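You operate a simulated robot arm through the tools that you are given. There is no shell and no other tool.

Carry out the task below with a simulated robot arm. There is one attempt and no reset: what you move stays moved.

## Task
Grind two turns of fennel on medium and take the cup out.
Fine: cup on the white tile; shut the mill drawer again.

Only the result counts: the job must be done as asked and must still hold three seconds after the hand-in. Knocking over, shifting, dropping, spilling or breaking anything else fails it.

## Robot
A 7-joint arm with a fingered hand, fixed in place. Base frame: the origin is on the floor under the middle of its stand, x ahead of it, y to its left, z up. Lengths are in mm, angles in rad, forces in N, time in s.
With the tool pointing down near the work surface it reaches from about 180 to 800 mm from the base axis. Its first joint turns from -2.897 to 2.897 rad. Payload 4.9 kg.
The TCP is the grasp point between the finger pads, 32 mm short of the fingertips. In the tool frame z runs along the fingers and y along their closing line. The gripper opens to 192 mm; its body begins 89 mm behind the TCP. The gripper is a hand of 3 fingers: y runs from the thumb to the fingers, the wrist lies at [0, 0, -267] in the tool frame, and closing takes about 1.5 s.
Orientation is that of the tool frame in the base frame, as [roll, pitch, yaw] about the fixed x, y, z axes, in that order (R = Rz(yaw) Ry(pitch) Rx(roll)). With the fingers straight down and closing along the base's y, the tool's x points along the base's -x, its y along +y and its z along -z.

## Interface
- The arm moves only by the tool drive_tool. Its argument "series" is a list of rows, each an object of numbers (a shift or turn left out is 0, a gripper value left out holds the last): "ax", "ay", "az": the turn, a rotation vector about the tool's x, y, z in rad; "dx", "dy", "dz": the shift along the tool's x, y, z in m; "hand": the finger opening in m, from 0 to 0.192. In form: [{"ax": .., "ay": .., "az": .., "dx": .., "dy": .., "dz": .., "hand": ..}, ...]. A call has 1 to 20 rows; each row shifts and turns the commanded pose from where the row before left it, along the tool's axes as they then stand. Rows are played at 5 a second. More than 50 mm and 0.15 rad between two rows, or a gripper value outside its range, and nothing of the call is played. A pose out of reach is approached as far as the arm can. The call stops where the force on the tool passes 90 N (or 10 N more than at its start, if that is more) or the arm is blocked; 0.2 s more then pass. Each finger travels about 153 mm/s and halts on what it meets, pressing with about 25 N; the grip force reading is that of the motor and also rises with nothing between the fingers. The clock runs only during rows and for 0.2 s after the last one: add rows that do not move to give the fingers time. The reply holds the time, the measured pose of the TCP, the force on the tool along the base axes, the opening and the grip force, in the units named above and with some noise, with the torque about the TCP (base axes, N m) and any sound that the robot's microphone picked up, and new pictures: "show" is both (left out), scene, wrist or none.
- Cameras (640 x 400 px; columns grow to the right, rows downward): "scene" is fixed at [220.8, 649.9, 1688.8]; the picture's right is [-0.88, -0.47, 0.00], its down [-0.45, 0.85, -0.28] and it looks along [0.13, -0.24, -0.96] (base axes); focal length 214 px, centre (320, 200). "wrist" rides on the gripper at [80, -46, -113] in the tool frame; the picture's right is [0.50, 0.87, 0.00], its down [-0.67, 0.39, -0.63] and it looks along [-0.55, 0.32, 0.78] (tool axes); focal length 226 px, centre (320, 200). There is no depth. A picture from a camera that has moved, and an enlarged one, comes with that camera's place and axes in the base frame and with its lens.
- grasp_type(shape): the hand has 3 fingers and takes this shape, open, in about a second: jaw (thumb against the fingers, like two jaws); tri (thumb and two fingers); tip (a fingertip pinch); poke (one finger out to press); point (the index stretched); flat (the hand flat); cup (the hand cupped); fist (a fist). The gripper value then closes the fingers along that shape, each until it touches; the sizes above hold for jaw. It gives what a move gives, with no picture.
- zoom(camera, box): a new picture of the part [left, top, right, bottom] of that camera's present view, enlarged. No time passes.
- job_done(): hands the job in; it is judged then, once.

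Nothing tells you positions but the pictures and the camera data. Unless the task says otherwise, let go and move clear before handing in.

The tools are called after "Emit:" as a command line: name --argument value ..., lists and objects as JSON in quotes. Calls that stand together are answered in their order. drive_tool: Moves the arm, as the interface text tells. Its arguments: {"type":"object","properties":{"series":{"type":"array","items":{"type":"object","properties":{"ax":{"type":"number"},"ay":{"type":"number"},"az":{"type":"number"},"dx":{"type":"number"},"dy":{"type":"number"},"dz":{"type":"number"},"hand":{"type":"number"}}}},"show":{"type":"string","enum":["both","scene","wrist","none"]}},"required":["series"]} The other tools are called the same way: grasp_type (shape) gives the hand a shape; zoom (camera, box) takes an enlarged picture of a part of a camera's view; job_done () hands the job in.

At the start:

```text
clock: 0.0
tcp_pos: [337.3, 432.2, 1234.9]
ee_rot: [-3.141, 0.0, 3.139]
force: [1.0, 0.6, -0.2]
wrist_torque: [0.0, 0.01, -0.03]
grip_width: 191.8
gripper_force: 0.0
shape: jaw
```

scene: 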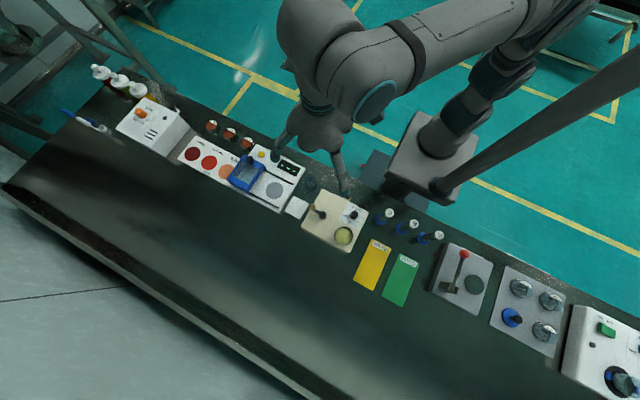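
wrist: 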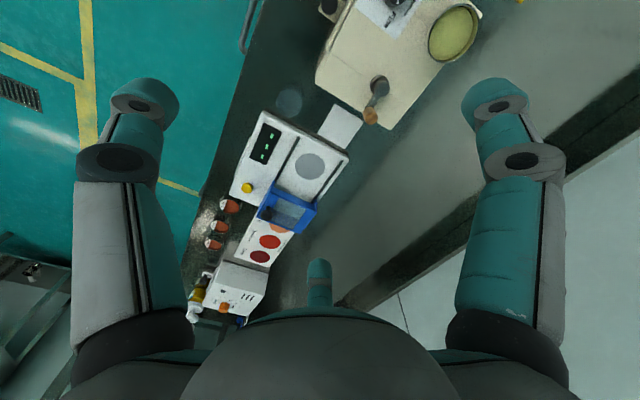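

I see a long bench with several stations; the cream box near (335,220) in the scene picture looks like the mill, with a white tile just left of it. I'll look closer before moving anything.

Emit:
zoom --camera "scene" --box '[270, 160, 390, 260]'

Emit:
zoom --camera "wrist" --box '[300, 0, 500, 140]'

Emit:
zoom --camera "scene" --box '[80, 50, 320, 220]'

Emit:
zoom --camera "scene" --box '[340, 190, 640, 400]'

```text
4.00 times, centred on (330, 210) of scene
camera zoom: at [220.8, 649.9, 1688.8], right [-0.88, -0.47, 0.0], down [-0.45, 0.85, -0.28], along [0.13, -0.24, -0.96], focal length 858 px, centre (280, 160)
```

zoom: 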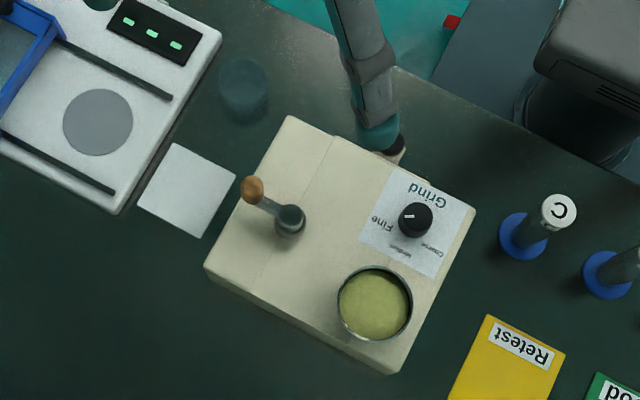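

```text
2.86 times, centred on (400, 70) of wrist
camera zoom: at [257.5, 386.3, 1348.2], right [-0.5, 0.87, 0.0], down [0.67, 0.39, 0.63], along [0.55, 0.32, -0.78], focal length 646 px, centre (91, 571)
```

zoom: 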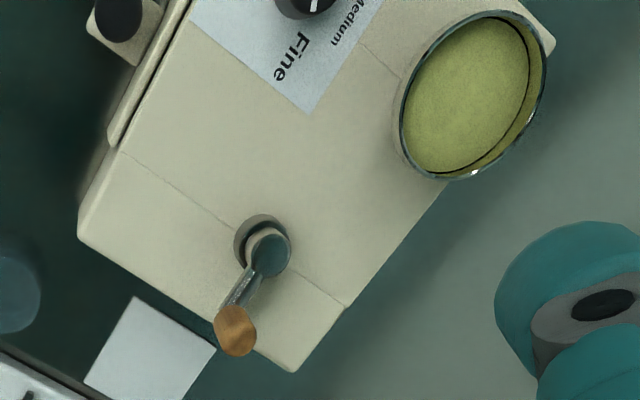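

```text
2.35 times, centred on (200, 135) of scene
camera zoom: at [220.8, 649.9, 1688.8], right [-0.88, -0.47, 0.0], down [-0.45, 0.85, -0.28], along [0.13, -0.24, -0.96], focal length 505 px, centre (602, 353)
```

zoom: 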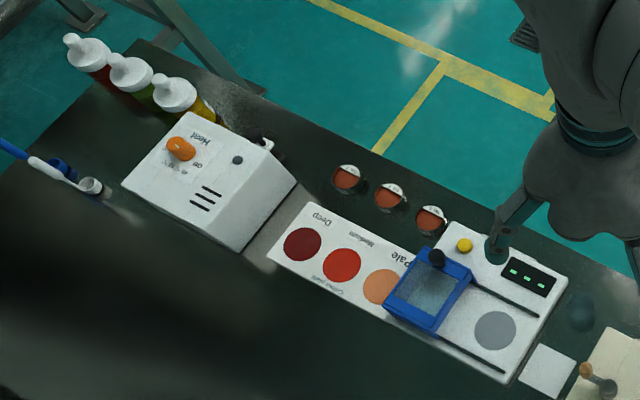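

```text
1.90 times, centred on (490, 295) of scene
camera zoom: at [220.8, 649.9, 1688.8], right [-0.88, -0.47, 0.0], down [-0.45, 0.85, -0.28], along [0.13, -0.24, -0.96], focal length 408 px, centre (-4, 19)
```

zoom: 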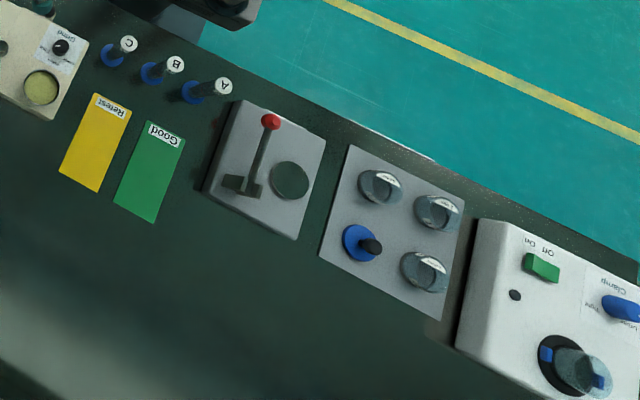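

The bench top is near z≈875, the tile about [395, 515], the crank knob about [320, 511, 1006], and the hopper about [188, 544]. I'll zoom in on the selector and the drawer side.

Emit:
zoom --camera "scene" --box '[330, 200, 362, 220]'

Emit:
zoom --camera "scene" --box '[300, 185, 364, 225]'

Emit:
zoom --camera "wrist" --box '[310, 0, 438, 80]'

```text
16.00 times, centred on (346, 210) of scene
camera zoom: at [220.8, 649.9, 1688.8], right [-0.88, -0.47, 0.0], down [-0.45, 0.85, -0.28], along [0.13, -0.24, -0.96], focal length 3432 px, centre (-96, 40)
```

zoom: 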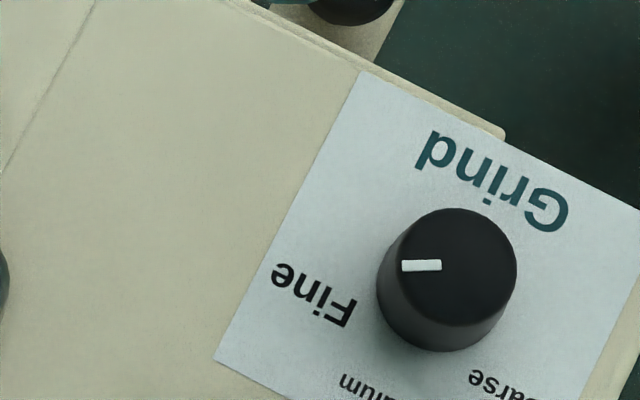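

```text
10.00 times, centred on (332, 205) of scene
camera zoom: at [220.8, 649.9, 1688.8], right [-0.88, -0.47, 0.0], down [-0.45, 0.85, -0.28], along [0.13, -0.24, -0.96], focal length 2145 px, centre (200, 150)
```

zoom: 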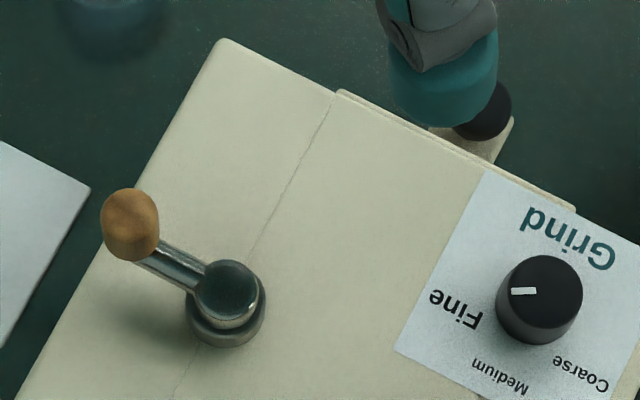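

```text
5.00 times, centred on (374, 40) of wrist
camera zoom: at [257.5, 386.3, 1348.2], right [-0.5, 0.87, 0.0], down [0.67, 0.39, 0.63], along [0.55, 0.32, -0.78], focal length 1130 px, centre (50, 1000)
```

zoom: 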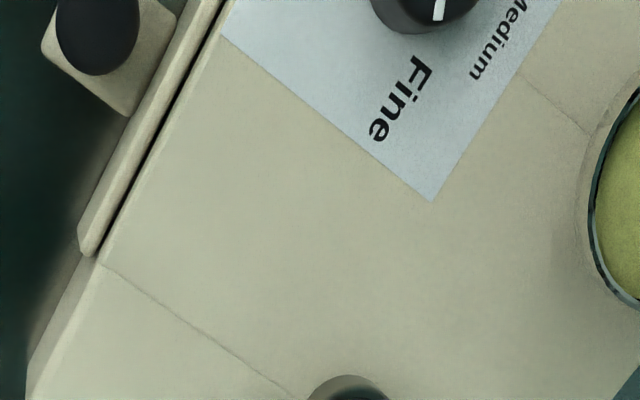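

The selector points near "Fine", the crank arm points toward +x, and the drawer knob faces the robot side (−y) near [238, 392, 925]. I'll back the hand off a little and turn it so the wrist camera looks at the mill from the robot side.

Emit:
drive_tool --series '[{"dx": 0.0325, "dy": -0.034}, {"dx": 0.0325, "dy": -0.034}, {"dx": 0.0325, "dy": -0.034}, {"az": -0.1496}, {"az": -0.1496}, {"az": -0.1496}, {"az": -0.1496}, {"az": -0.1496}, {"az": -0.1496}, {"az": -0.1496}, {}]'

```text
clock: 2.4
tcp_pos: [238.6, 330.8, 1233.7]
ee_rot: [-3.141, 0.0, -2.095]
force: [0.0, -0.4, -0.5]
wrist_torque: [-0.03, -0.02, 0.0]
grip_width: 191.8
gripper_force: 0.0
shape: jaw
camera wrist: at [239.3, 238.8, 1348.2], right [-1.0, 0.0, 0.0], down [0.0, 0.78, 0.63], along [0.0, 0.63, -0.78], focal length 226 px, centre (320, 200)
```

scene: 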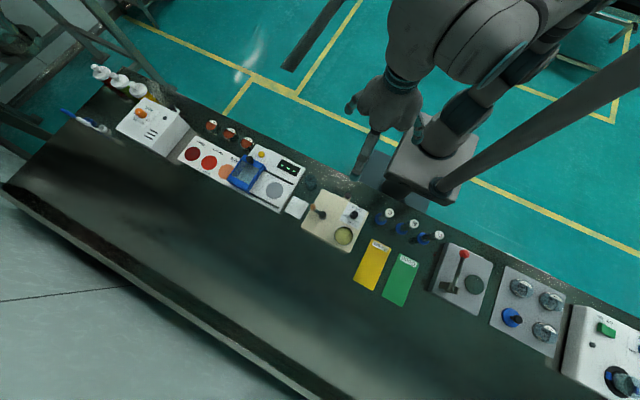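
wrist: 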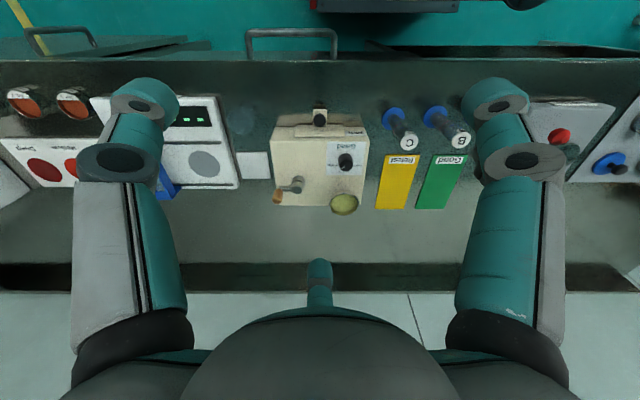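

The mill is square with the base axes, and I now have a view from the robot side (the picture is upside down). I'll zoom in on it.

Emit:
zoom --camera "wrist" --box '[240, 90, 400, 220]'

Emit:
zoom --camera "wrist" --box '[270, 95, 366, 155]'

Emit:
zoom --camera "scene" --box '[270, 170, 390, 260]'

```text
3.08 times, centred on (320, 155) of wrist
camera zoom: at [239.3, 238.8, 1348.2], right [-1.0, 0.0, 0.0], down [0.0, 0.78, 0.63], along [0.0, 0.63, -0.78], focal length 696 px, centre (320, 338)
```

zoom: 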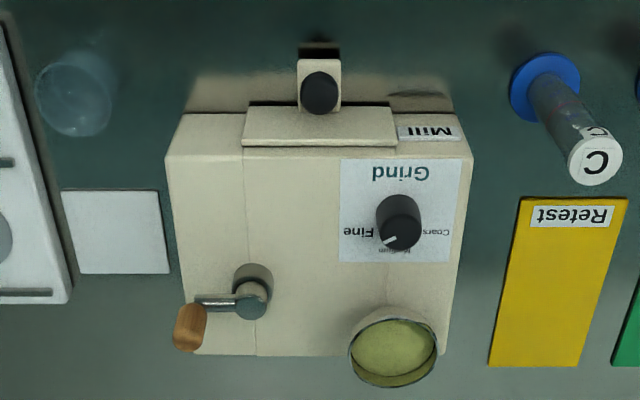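

```text
6.67 times, centred on (318, 125) of wrist
camera zoom: at [239.3, 238.8, 1348.2], right [-1.0, 0.0, 0.0], down [0.0, 0.78, 0.63], along [0.0, 0.63, -0.78], focal length 1507 px, centre (333, 700)
```

zoom: 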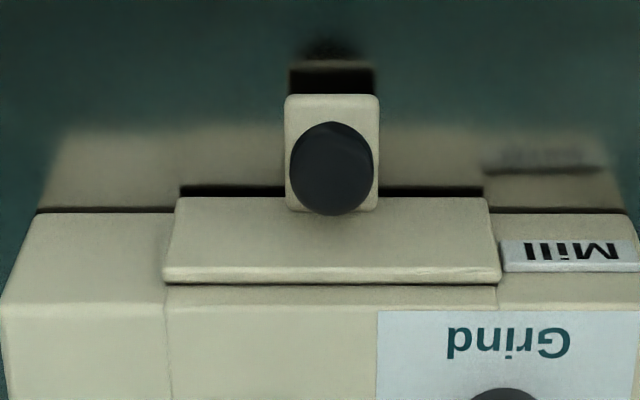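

```text
4.44 times, centred on (330, 215) of scene
camera zoom: at [220.8, 649.9, 1688.8], right [-0.88, -0.47, 0.0], down [-0.45, 0.85, -0.28], along [0.13, -0.24, -0.96], focal length 953 px, centre (276, 133)
```

zoom: 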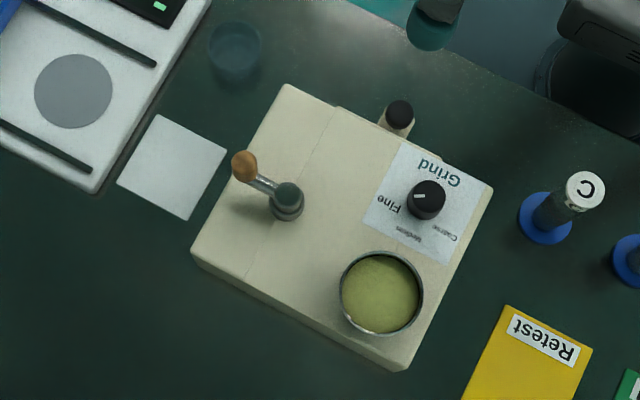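

Triangulated positions:
- Drawer knob: about [240, 391, 921]
- Selector knob: about [191, 456, 977]
- Crank hub: about [285, 507, 975]
- Crank handle: about [322, 509, 1000]
- Tile centre: about [396, 515, 876]

Next I'll try the hand shapes up here in free air to see how the fingers sit.

Emit:
grasp_type --shape "tip"

Emit:
drive_tool --series '[{}]'

Emit:
drive_tool --series '[{"hand": 0.03}, {}, {}, {}, {}, {}, {}]'

Emit:
grasp_type --shape "tri"

Emit:
drive_tool --series '[{}]'

Emit:
drive_tool --series '[{"hand": 0.03}, {}, {}, {}, {}, {}, {}]'

Emit:
grasp_type --shape "jaw"

Emit:
drive_tool --series '[{"hand": 0.03}, {}, {}, {}, {}, {}, {}]'

```text
clock: 3.3
tcp_pos: [239.2, 331.7, 1233.7]
ee_rot: [3.141, 0.0, -2.095]
force: [0.2, 0.9, -0.6]
wrist_torque: [0.0, 0.01, 0.0]
grip_width: 191.9
gripper_force: 0.0
shape: tip
```

```text
clock: 3.7
tcp_pos: [239.9, 330.5, 1234.9]
ee_rot: [-3.142, -0.001, -2.096]
force: [0.2, 0.3, 0.3]
wrist_torque: [0.03, -0.01, -0.03]
grip_width: 191.9
gripper_force: 0.1
shape: tip
camera wrist: at [239.1, 238.7, 1348.1], right [-1.0, 0.0, 0.0], down [0.0, 0.78, 0.63], along [0.0, 0.63, -0.78], focal length 226 px, centre (320, 200)
```

scene: 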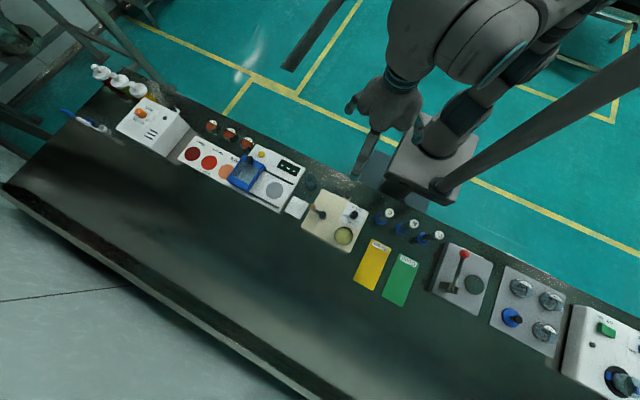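
wrist: 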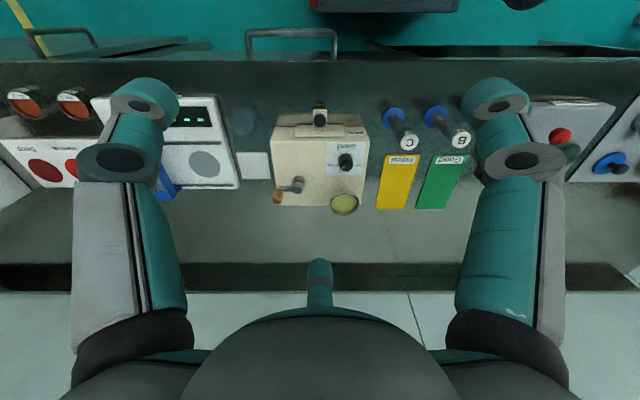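

```text
clock: 5.3
tcp_pos: [240.8, 330.4, 1235.5]
ee_rot: [3.141, 0.001, -2.095]
force: [0.3, -0.8, -0.4]
wrist_torque: [0.04, 0.04, 0.0]
grip_width: 30.0
gripper_force: 0.1
shape: tip
camera wrist: at [239.1, 238.7, 1348.1], right [-1.0, 0.0, 0.0], down [0.0, 0.78, 0.63], along [0.0, 0.63, -0.78], focal length 226 px, centre (320, 200)
```

scene: 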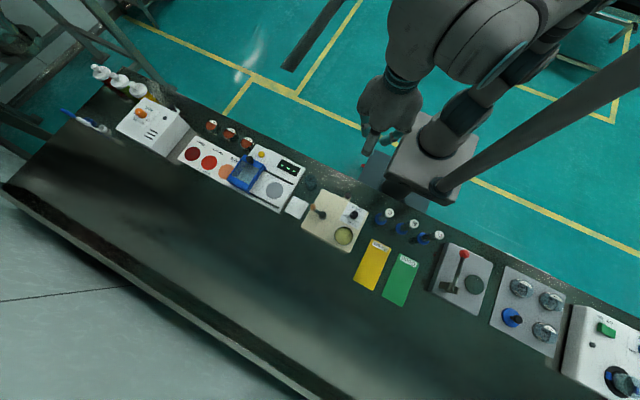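
wrist: 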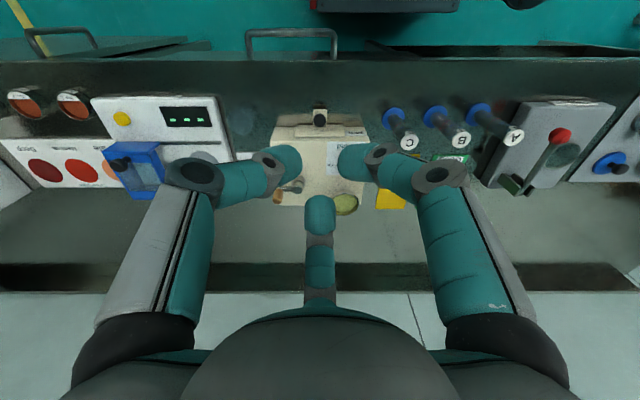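

```text
clock: 6.2
tcp_pos: [240.6, 330.7, 1234.7]
ee_rot: [-3.141, 0.001, -2.096]
force: [-0.1, -1.4, 0.1]
wrist_torque: [-0.02, 0.0, -0.01]
grip_width: 192.1
gripper_force: 0.1
shape: tri
```

```text
clock: 6.6
tcp_pos: [239.7, 329.9, 1235.4]
ee_rot: [3.141, -0.001, -2.097]
force: [1.1, -0.4, 0.1]
wrist_torque: [0.02, 0.01, 0.04]
grip_width: 192.0
gripper_force: 0.0
shape: tri
camera wrist: at [239.1, 238.7, 1348.1], right [-1.0, 0.0, 0.0], down [0.0, 0.78, 0.63], along [0.0, 0.63, -0.78], focal length 226 px, centre (320, 200)
```

scene: 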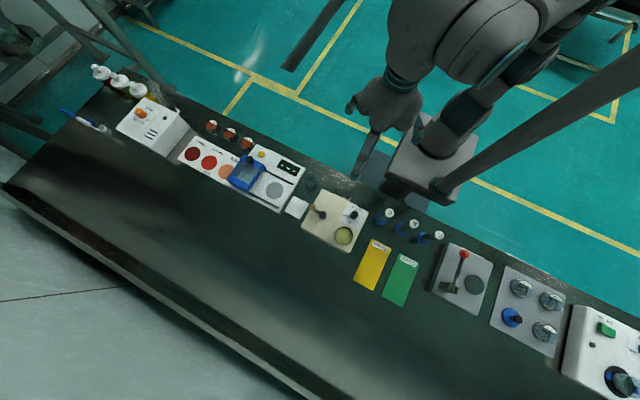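
wrist: 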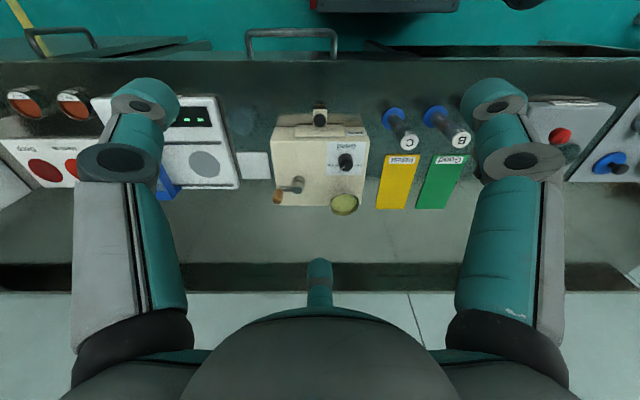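

```text
clock: 8.2
tcp_pos: [239.8, 329.7, 1235.1]
ee_rot: [3.141, -0.001, -2.095]
force: [0.5, 0.5, -0.4]
wrist_torque: [-0.01, -0.01, -0.04]
grip_width: 30.2
gripper_force: 0.0
shape: tri
camera wrist: at [239.1, 238.7, 1348.1], right [-1.0, 0.0, 0.0], down [0.0, 0.78, 0.63], along [0.0, 0.63, -0.78], focal length 226 px, centre (320, 200)
```

scene: 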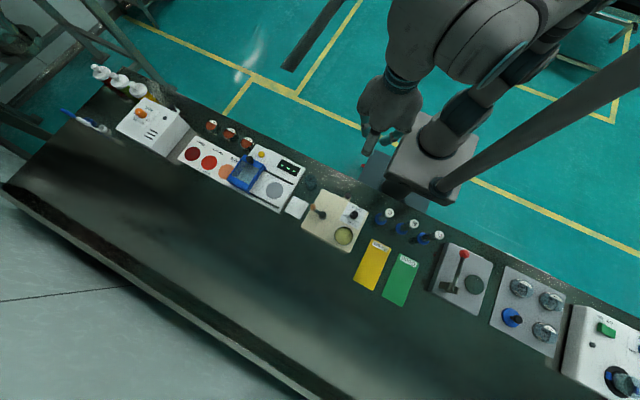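
wrist: 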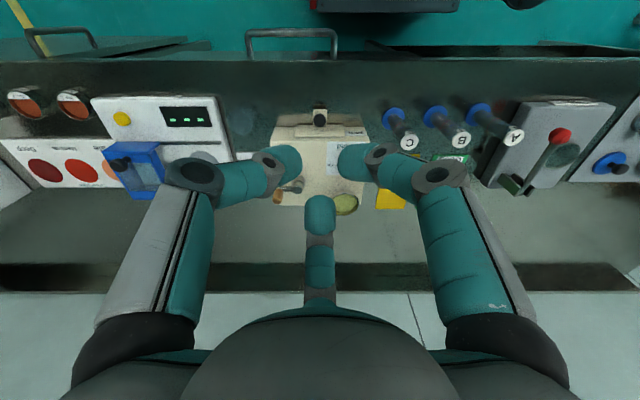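

```text
clock: 9.1
tcp_pos: [239.1, 331.2, 1234.3]
ee_rot: [-3.14, -0.001, -2.096]
force: [0.1, 0.0, 0.2]
wrist_torque: [0.03, 0.01, 0.01]
grip_width: 191.8
gripper_force: 0.1
shape: jaw
```

```text
clock: 10.7
tcp_pos: [239.1, 331.6, 1233.9]
ee_rot: [3.14, 0.001, -2.094]
force: [-0.5, 0.9, 0.7]
wrist_torque: [0.0, 0.03, -0.01]
grip_width: 30.0
gripper_force: 0.0
shape: jaw
camera wrist: at [239.1, 238.7, 1348.1], right [-1.0, 0.0, 0.0], down [0.0, 0.78, 0.63], along [0.0, 0.63, -0.78], focal length 226 px, centre (320, 200)
```

scene: 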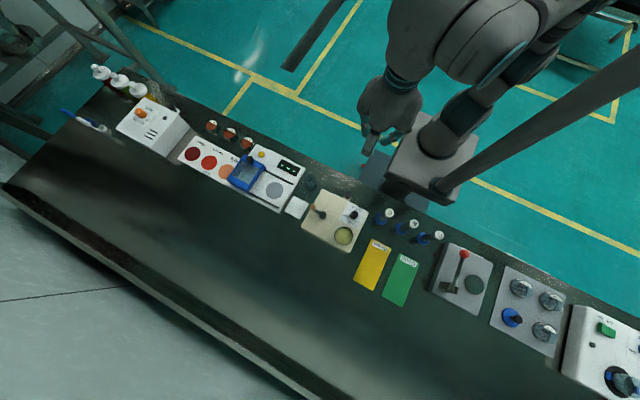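
wrist: 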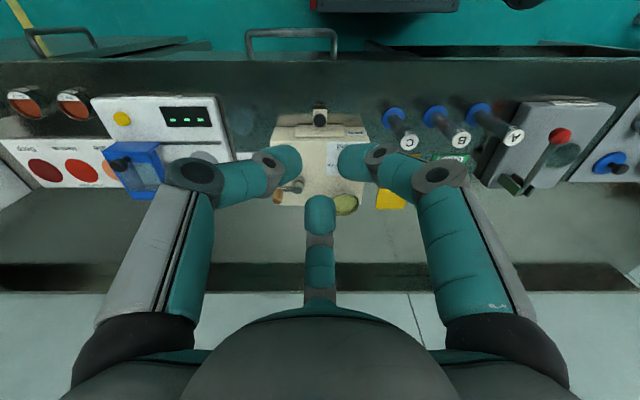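

All three shapes close three fingers at 120° spacing, with the tips about 32 mm below the TCP. I'll turn to a yaw that clears the hopper and hover over the selector knob with the fingers part open.

Emit:
drive_tool --series '[{"dx": -0.01686, "dy": 0.02082, "dz": 0.0268, "hand": 0.07}, {"dx": -0.01686, "dy": 0.02082, "dz": 0.0268}, {"dx": -0.01686, "dy": 0.02082, "dz": 0.0268}, {"dx": -0.01686, "dy": 0.02082, "dz": 0.0268}, {"dx": -0.01686, "dy": 0.02082, "dz": 0.0268}, {"az": 0.1428}, {"az": 0.1428}, {"az": 0.1428}, {"az": 0.1428}, {"az": 0.1428}, {"az": 0.1428}, {"az": 0.1428}, {"az": 0.1428}, {"az": 0.1428}, {"az": 0.1428}, {"az": 0.1428}, {}]'

Emit:
zoom --camera "wrist" --box '[240, 120, 400, 220]'

Emit:
zoom --camera "scene" --box '[290, 170, 386, 230]'

```text
clock: 14.3
tcp_pos: [192.7, 455.6, 1100.3]
ee_rot: [-3.141, -0.001, 2.615]
force: [-0.4, -0.4, -0.4]
wrist_torque: [-0.03, 0.02, -0.03]
grip_width: 69.6
gripper_force: 0.0
shape: jaw
camera wrist: at [100.0, 455.8, 1214.0], right [0.0, 1.0, 0.0], down [0.78, 0.0, 0.63], along [0.63, 0.0, -0.78], focal length 226 px, centre (320, 200)
```

scene: 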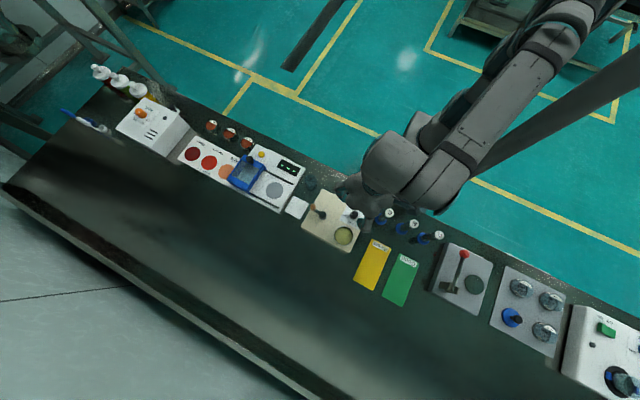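
wrist: 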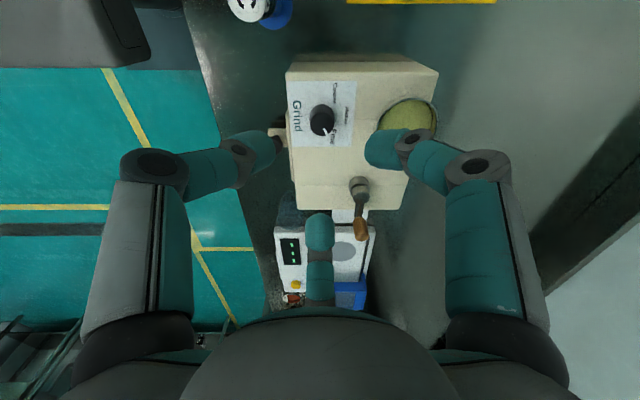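

```text
4.00 times, centred on (320, 170) of wrist
camera zoom: at [100.0, 455.8, 1214.0], right [0.0, 1.0, 0.0], down [0.78, 0.0, 0.63], along [0.63, 0.0, -0.78], focal length 904 px, centre (320, 320)
```

zoom: 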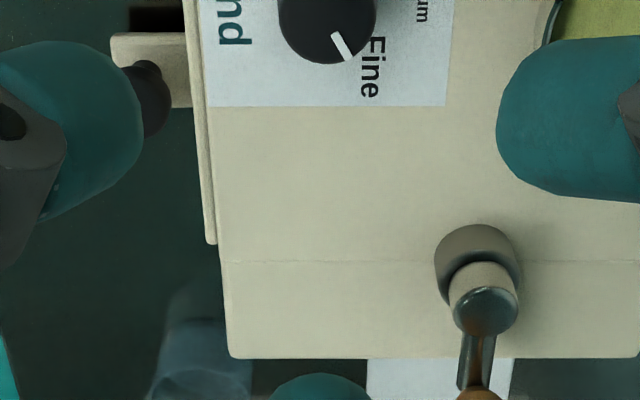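

```text
6.67 times, centred on (338, 200) of scene
camera zoom: at [220.8, 649.9, 1688.8], right [-0.88, -0.47, 0.0], down [-0.45, 0.85, -0.28], along [0.13, -0.24, -0.96], focal length 1430 px, centre (200, 200)
```

zoom: 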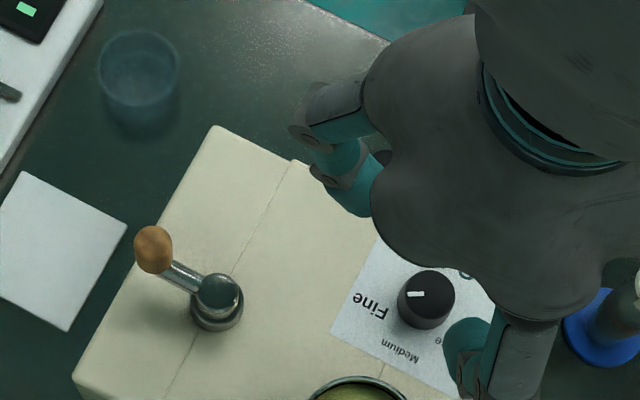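

The white mark is at about 30° (Fine), so Medium, toward +y, needs about 60° counter-clockwise seen from above. I'll refine the knob position from this viewpoint.

Emit:
zoom --camera "wrist" --box '[280, 90, 376, 150]'

Emit:
zoom --camera "wrist" --box '[240, 0, 480, 260]'

```text
6.67 times, centred on (328, 120) of wrist
camera zoom: at [100.0, 455.8, 1214.0], right [0.0, 1.0, 0.0], down [0.78, 0.0, 0.63], along [0.63, 0.0, -0.78], focal length 1507 px, centre (267, 733)
```

zoom: 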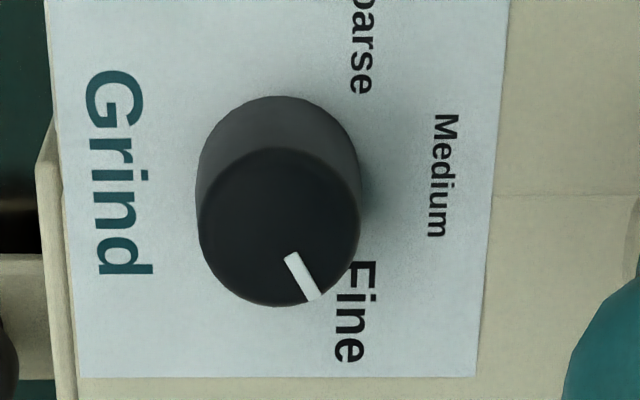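

```text
1.54 times, centred on (360, 130) of wrist
camera zoom: at [100.0, 455.8, 1214.0], right [0.0, 1.0, 0.0], down [0.78, 0.0, 0.63], along [0.63, 0.0, -0.78], focal length 348 px, centre (258, 308)
```

zoom: 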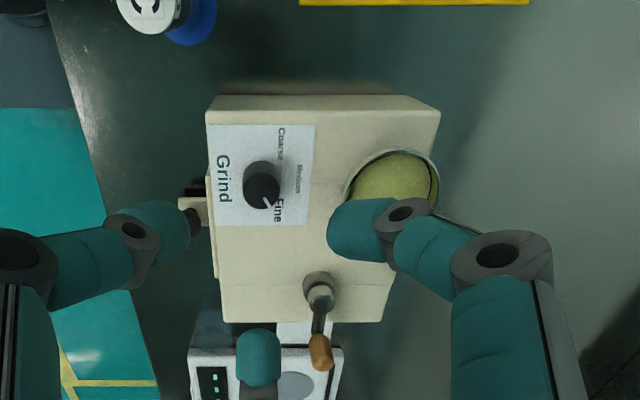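

The knob is at about [191, 457.5], spans z≈945–970, radius 13. I'll use a yaw that keeps the fingers away from the hopper, narrow the opening, and come down in stages.

Emit:
drive_tool --series '[{"dx": 0.0022, "dy": 0.0012, "hand": 0.044}, {"az": -0.131}, {"az": -0.131}, {"dz": 0.04}, {"dz": 0.04}, {}]'

Emit:
zoom --camera "wrist" --box '[200, 80, 440, 230]'

Emit:
zoom --camera "scene" --box '[290, 170, 386, 260]'

```text
clock: 15.7
tcp_pos: [192.5, 460.0, 1019.8]
ee_rot: [3.141, 0.0, 2.881]
force: [-0.1, 0.3, 0.2]
wrist_torque: [-0.01, -0.01, -0.01]
grip_width: 44.3
gripper_force: 0.0
shape: jaw
camera wrist: at [103.5, 434.8, 1132.9], right [-0.26, 0.97, 0.0], down [0.75, 0.2, 0.63], along [0.61, 0.16, -0.78], focal length 226 px, centre (320, 200)
```

scene: 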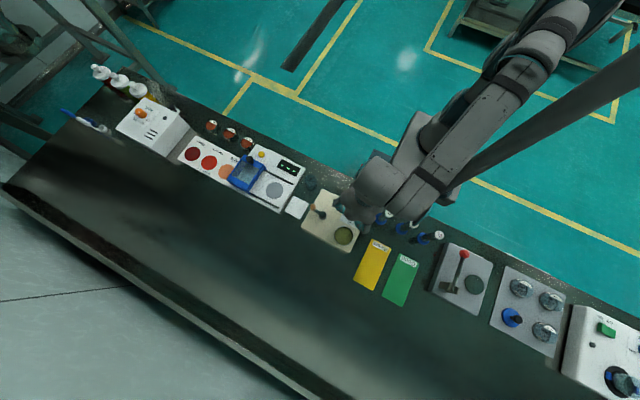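
wrist: 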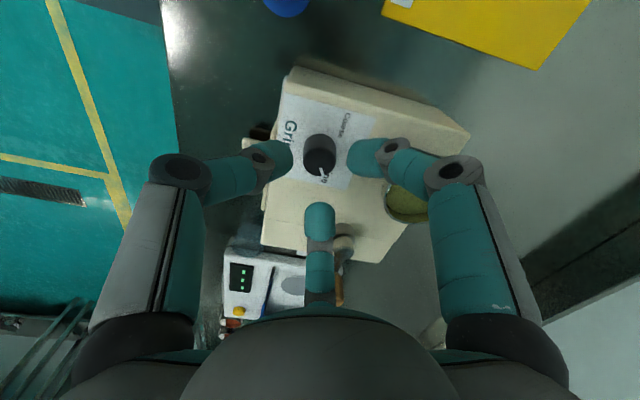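

```text
2.67 times, centred on (320, 155) of wrist
camera zoom: at [103.5, 434.8, 1132.9], right [-0.26, 0.97, 0.0], down [0.75, 0.2, 0.63], along [0.61, 0.16, -0.78], focal length 603 px, centre (320, 320)
```

zoom: 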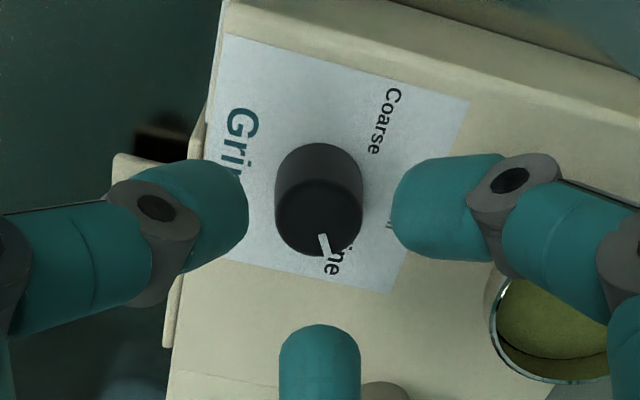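

```text
4.44 times, centred on (338, 215) of scene
camera zoom: at [220.8, 649.9, 1688.8], right [-0.88, -0.47, 0.0], down [-0.45, 0.85, -0.28], along [0.13, -0.24, -0.96], focal length 953 px, centre (240, 133)
```

zoom: 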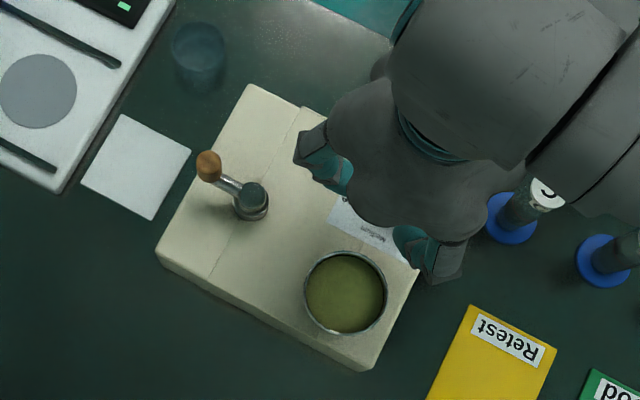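

The knob is centred between the fingers and the hopper is clear. I'll go down around the knob and close on it.

Emit:
drive_tool --series '[{"dx": 0.001, "dz": 0.018}, {"dz": 0.017}, {}]'

Emit:
zoom --camera "wrist" --box '[200, 80, 440, 230]'

Emit:
zoom --camera "scene" --box '[290, 170, 386, 260]'

```text
clock: 16.5
tcp_pos: [193.4, 458.1, 984.6]
ee_rot: [-3.141, 0.0, 2.877]
force: [0.6, -0.2, 0.8]
wrist_torque: [0.0, 0.03, 0.01]
grip_width: 44.4
gripper_force: 0.0
shape: jaw
camera wrist: at [103.3, 434.4, 1098.9], right [-0.26, 0.97, 0.0], down [0.75, 0.2, 0.63], along [0.61, 0.16, -0.78], focal length 226 px, centre (320, 200)
```

scene: 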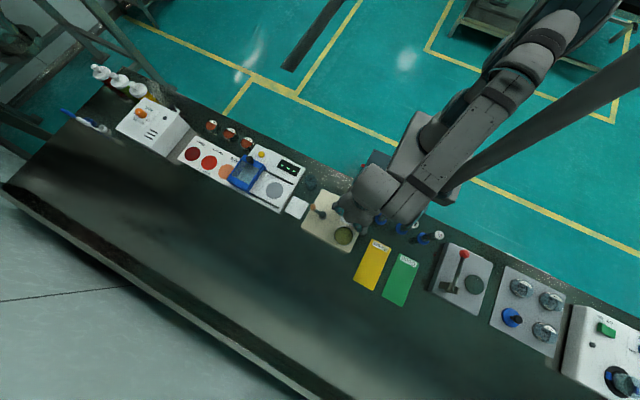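
wrist: 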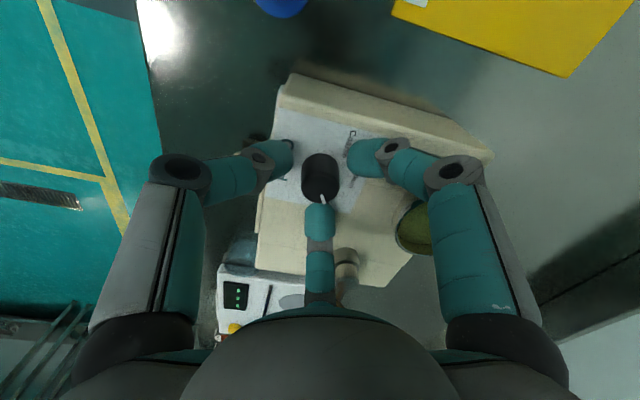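

```text
2.67 times, centred on (320, 155) of wrist
camera zoom: at [103.3, 434.4, 1098.9], right [-0.26, 0.97, 0.0], down [0.75, 0.2, 0.63], along [0.61, 0.16, -0.78], focal length 603 px, centre (320, 320)
```

zoom: 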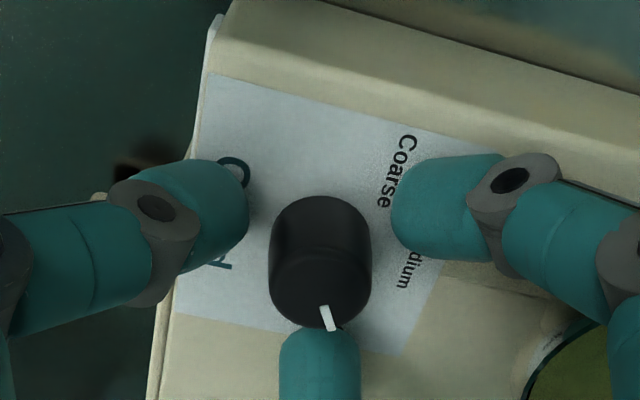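

```text
4.44 times, centred on (338, 215) of scene
camera zoom: at [220.8, 649.9, 1688.8], right [-0.88, -0.47, 0.0], down [-0.45, 0.85, -0.28], along [0.13, -0.24, -0.96], focal length 953 px, centre (240, 133)
```

zoom: 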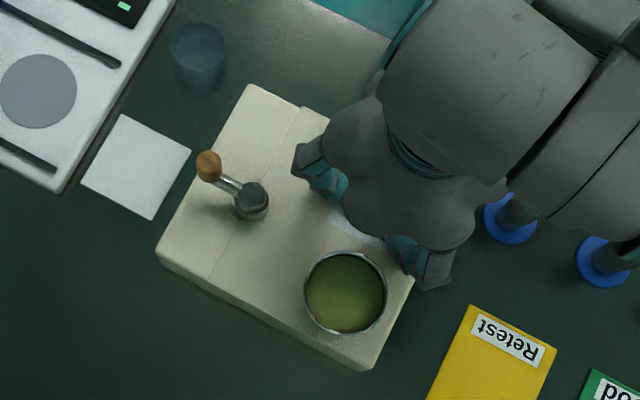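

Emit:
drive_tool --series '[{"dx": 0.0012, "hand": 0.044}, {"hand": 0.018}, {}, {}, {}]' --show "wrist"

Emit:
zoom --camera "wrist" --box '[200, 80, 440, 230]'

```text
clock: 17.7
tcp_pos: [190.4, 459.1, 985.3]
ee_rot: [3.14, 0.0, 2.88]
force: [-0.6, -0.2, -3.7]
wrist_torque: [-0.02, 0.03, -0.02]
grip_width: 21.7
gripper_force: 24.9
shape: jaw
camera wrist: at [101.1, 434.4, 1098.3], right [-0.26, 0.97, 0.0], down [0.75, 0.2, 0.63], along [0.61, 0.16, -0.78], focal length 226 px, centre (320, 200)
```

wrist: 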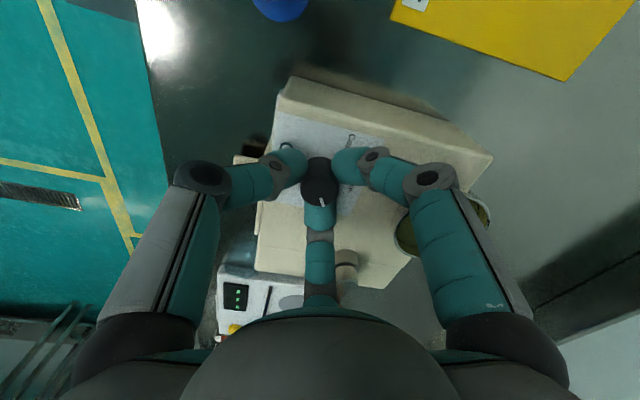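

```text
2.67 times, centred on (320, 155) of wrist
camera zoom: at [101.1, 434.4, 1098.3], right [-0.26, 0.97, 0.0], down [0.75, 0.2, 0.63], along [0.61, 0.16, -0.78], focal length 603 px, centre (320, 320)
```

zoom: 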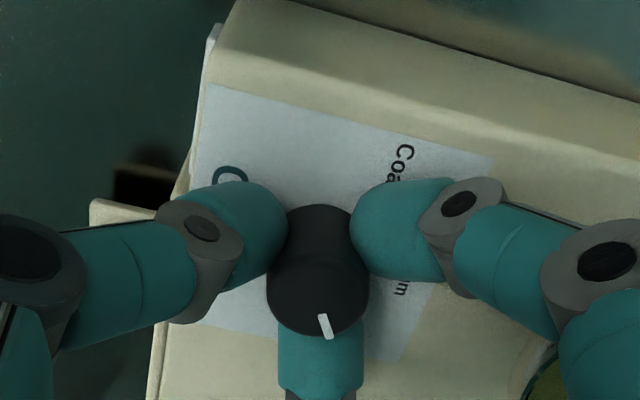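

The fingers have the knob. I'll twist counter-clockwise, starting with a small angle to check that the knob follows.

Emit:
drive_tool --series '[{"az": -0.1}, {"az": -0.1}, {"az": -0.1}, {}]' --show "wrist"

Emit:
zoom --camera "wrist" --box '[200, 80, 440, 230]'

```text
clock: 18.7
tcp_pos: [189.2, 458.9, 985.0]
ee_rot: [3.141, -0.001, -3.103]
force: [8.3, 2.7, -10.7]
wrist_torque: [0.1, -0.23, 0.01]
grip_width: 21.6
gripper_force: 25.1
shape: jaw
camera wrist: at [111.1, 409.0, 1098.6], right [-0.53, 0.85, 0.0], down [0.66, 0.41, 0.63], along [0.53, 0.34, -0.78], focal length 226 px, centre (320, 200)
```

wrist: 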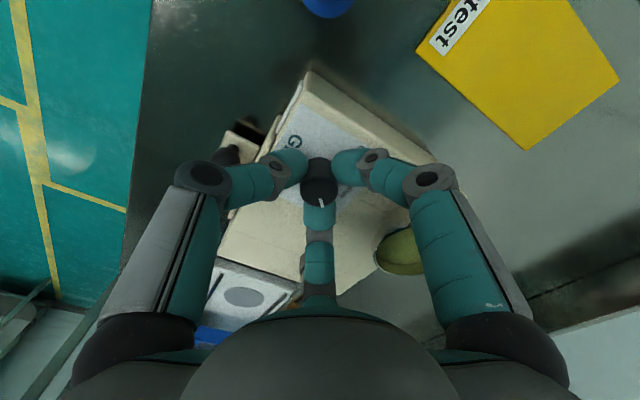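

```text
2.67 times, centred on (320, 155) of wrist
camera zoom: at [111.1, 409.0, 1098.6], right [-0.53, 0.85, 0.0], down [0.66, 0.41, 0.63], along [0.53, 0.34, -0.78], focal length 603 px, centre (320, 320)
```

zoom: 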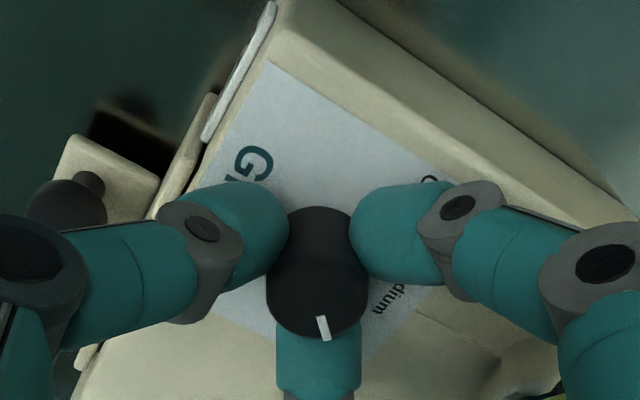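

The knob turns with the hand and nothing is blocking it. I'll twist about 23° more, then release, lift and look, since a regrip keeps the fingers off the hopper.

Emit:
drive_tool --series '[{"az": -0.1333}, {"az": -0.1333}, {"az": -0.1333}, {}, {"hand": 0.044}, {}, {"dz": -0.04}, {}]' --show "wrist"

Emit:
zoom --camera "wrist" --box '[200, 80, 440, 230]'

```text
clock: 20.5
tcp_pos: [187.0, 460.8, 1027.6]
ee_rot: [-3.141, 0.0, -2.702]
force: [1.2, 1.0, 0.5]
wrist_torque: [0.01, 0.0, -0.01]
grip_width: 44.0
gripper_force: 0.1
shape: jaw
camera wrist: at [133.8, 384.6, 1140.4], right [-0.82, 0.57, 0.0], down [0.44, 0.64, 0.63], along [0.36, 0.52, -0.78], focal length 226 px, centre (320, 200)
```

wrist: 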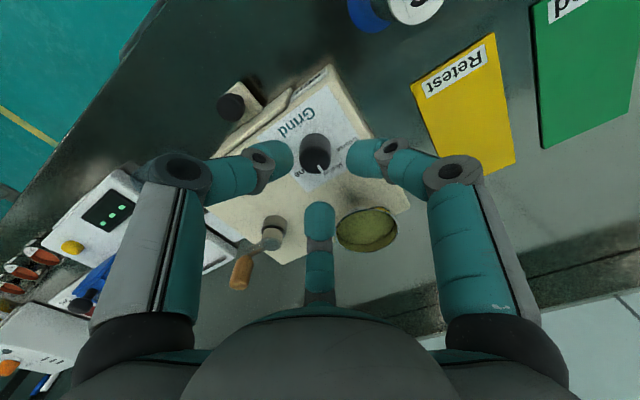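

```text
2.67 times, centred on (320, 155) of wrist
camera zoom: at [133.8, 384.6, 1140.4], right [-0.82, 0.57, 0.0], down [0.44, 0.64, 0.63], along [0.36, 0.52, -0.78], focal length 603 px, centre (320, 320)
```

zoom: 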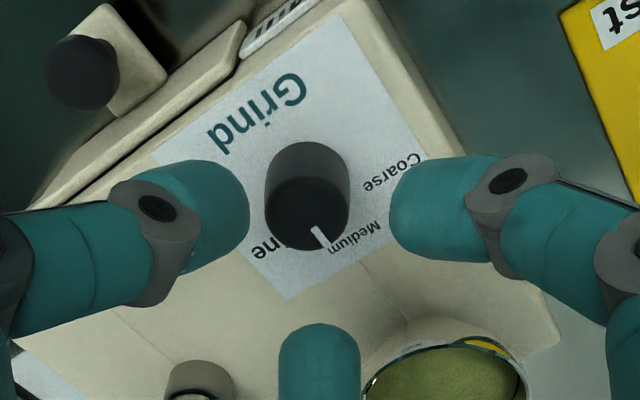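

Emit:
zoom --camera "wrist" --box '[290, 120, 354, 180]'

```text
6.67 times, centred on (322, 150) of wrist
camera zoom: at [133.8, 384.6, 1140.4], right [-0.82, 0.57, 0.0], down [0.44, 0.64, 0.63], along [0.36, 0.52, -0.78], focal length 1507 px, centre (307, 533)
```

zoom: 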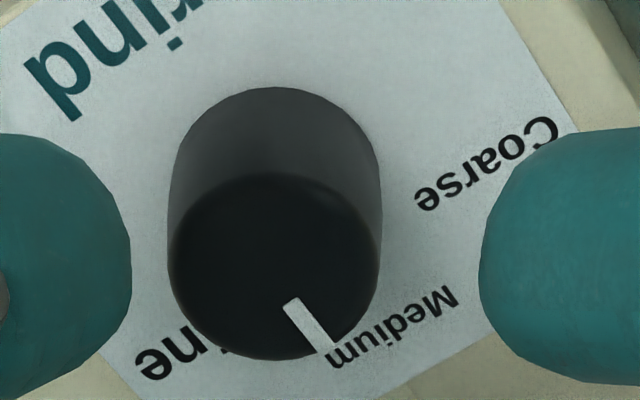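

The mark now lines up with "Medium": the knob dropped into the detent at about 90°. I'll lift, move over the crank handle, and check both the selector and the crank.

Emit:
drive_tool --series '[{"dz": -0.04}, {"dz": -0.04}, {"dx": -0.03585, "dy": -0.0032, "hand": 0.07}, {"dx": -0.03585, "dy": -0.0032}, {"dx": -0.03585, "dy": -0.0032}, {"dx": -0.03585, "dy": -0.0032}, {"az": 0.1454}, {"az": 0.1454}, {"az": 0.1454}, {}]'

Emit:
zoom --camera "wrist" --box '[240, 100, 400, 200]'

Emit:
zoom --camera "scene" --box '[330, 195, 378, 225]'

```text
clock: 22.7
tcp_pos: [324.6, 508.2, 1106.7]
ee_rot: [-3.141, 0.001, 3.141]
force: [1.2, 0.4, 0.6]
wrist_torque: [0.01, 0.0, 0.01]
grip_width: 69.8
gripper_force: 0.1
shape: jaw
camera wrist: at [244.0, 461.6, 1219.3], right [-0.5, 0.87, 0.0], down [0.67, 0.39, 0.63], along [0.55, 0.32, -0.78], focal length 226 px, centre (320, 200)
```

scene: 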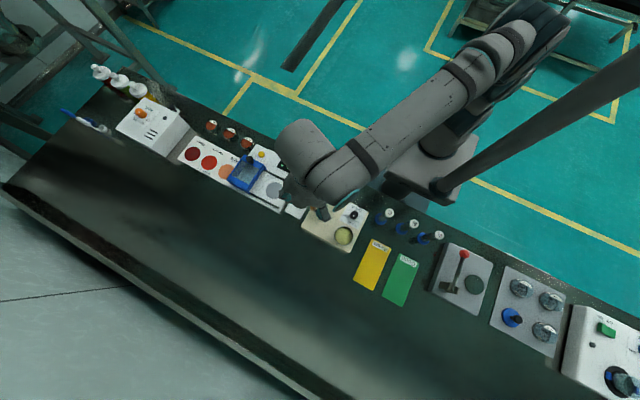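
wrist: 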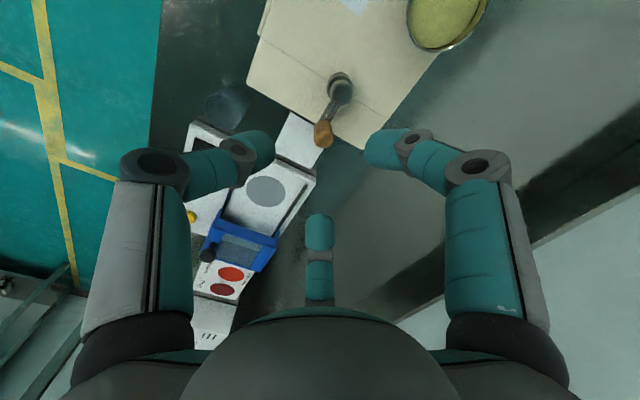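

```text
4.00 times, centred on (320, 150) of wrist
camera zoom: at [244.0, 461.6, 1219.3], right [-0.5, 0.87, 0.0], down [0.67, 0.39, 0.63], along [0.55, 0.32, -0.78], focal length 904 px, centre (320, 400)
```

zoom: 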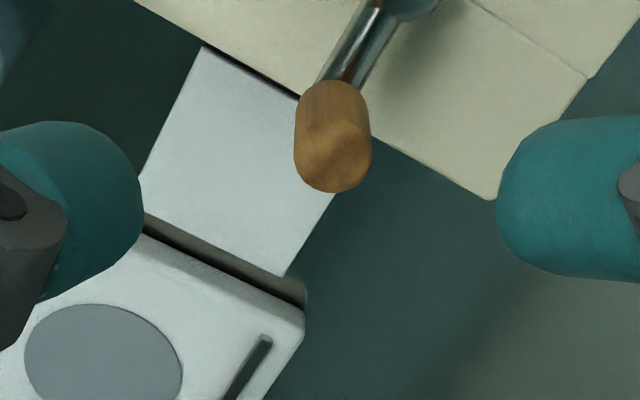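

```text
13.33 times, centred on (354, 210) of scene
camera zoom: at [220.8, 649.9, 1688.8], right [-0.88, -0.47, 0.0], down [-0.45, 0.85, -0.28], along [0.13, -0.24, -0.96], focal length 2860 px, centre (-133, 67)
```

zoom: 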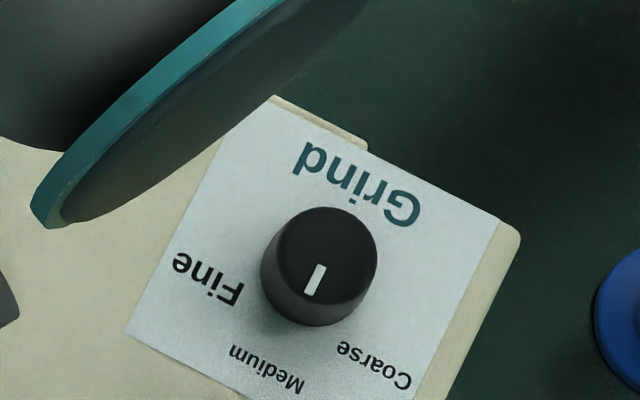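

The selector mark points to Medium. The handle is a vertical wooden grip about 18 mm across, centred near [322, 510.5]. I'll lower the fingers around it in stages.

Emit:
drive_tool --series '[{"dx": 0.002, "dy": 0.003, "hand": 0.048}, {"dz": 0.03}, {"dz": 0.026}, {}]'

Emit:
zoom --camera "wrist" --box '[240, 100, 400, 200]'

Emit:
zoom --camera "scene" --box '[280, 170, 376, 230]'

```text
clock: 23.7
tcp_pos: [320.6, 509.3, 1050.1]
ee_rot: [-3.14, -0.001, -3.141]
force: [0.2, 0.2, 0.6]
wrist_torque: [0.0, -0.01, -0.02]
grip_width: 48.5
gripper_force: 0.1
shape: jaw
camera wrist: at [240.6, 463.4, 1163.4], right [-0.5, 0.87, 0.0], down [0.67, 0.39, 0.63], along [0.55, 0.32, -0.78], focal length 226 px, centre (320, 200)
```

scene: 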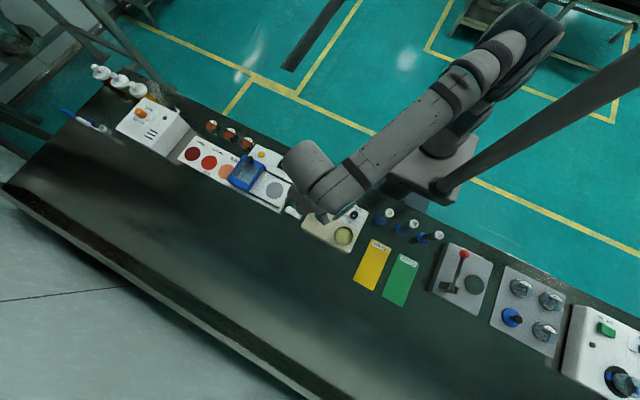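
wrist: 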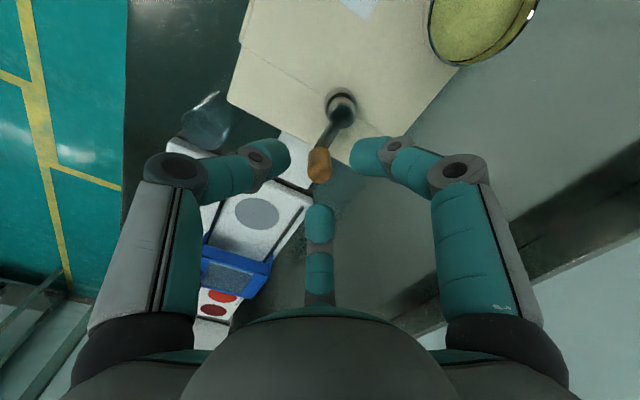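

```text
4.00 times, centred on (320, 150) of wrist
camera zoom: at [240.6, 463.4, 1163.4], right [-0.5, 0.87, 0.0], down [0.67, 0.39, 0.63], along [0.55, 0.32, -0.78], focal length 904 px, centre (320, 400)
```

zoom: 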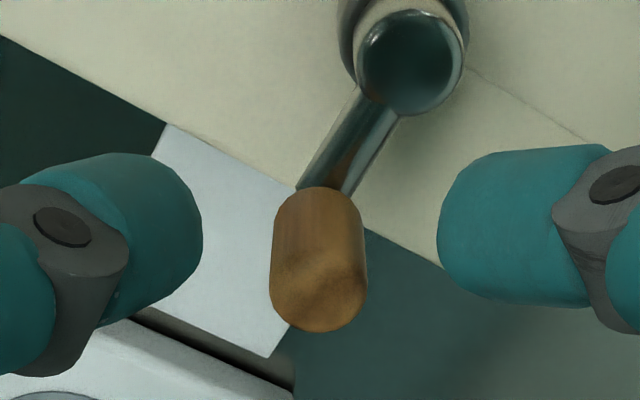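

```text
6.67 times, centred on (328, 200) of scene
camera zoom: at [220.8, 649.9, 1688.8], right [-0.88, -0.47, 0.0], down [-0.45, 0.85, -0.28], along [0.13, -0.24, -0.96], focal length 1430 px, centre (267, 200)
```

zoom: 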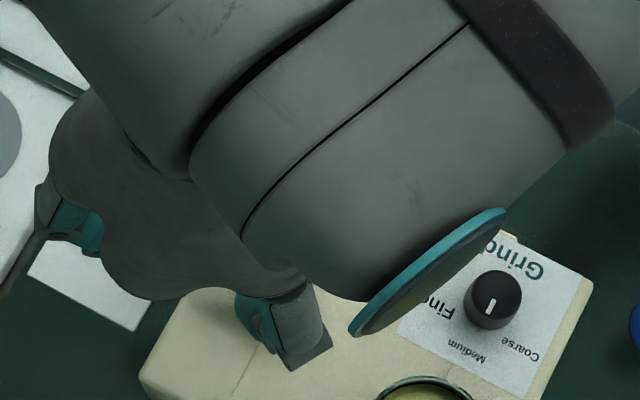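

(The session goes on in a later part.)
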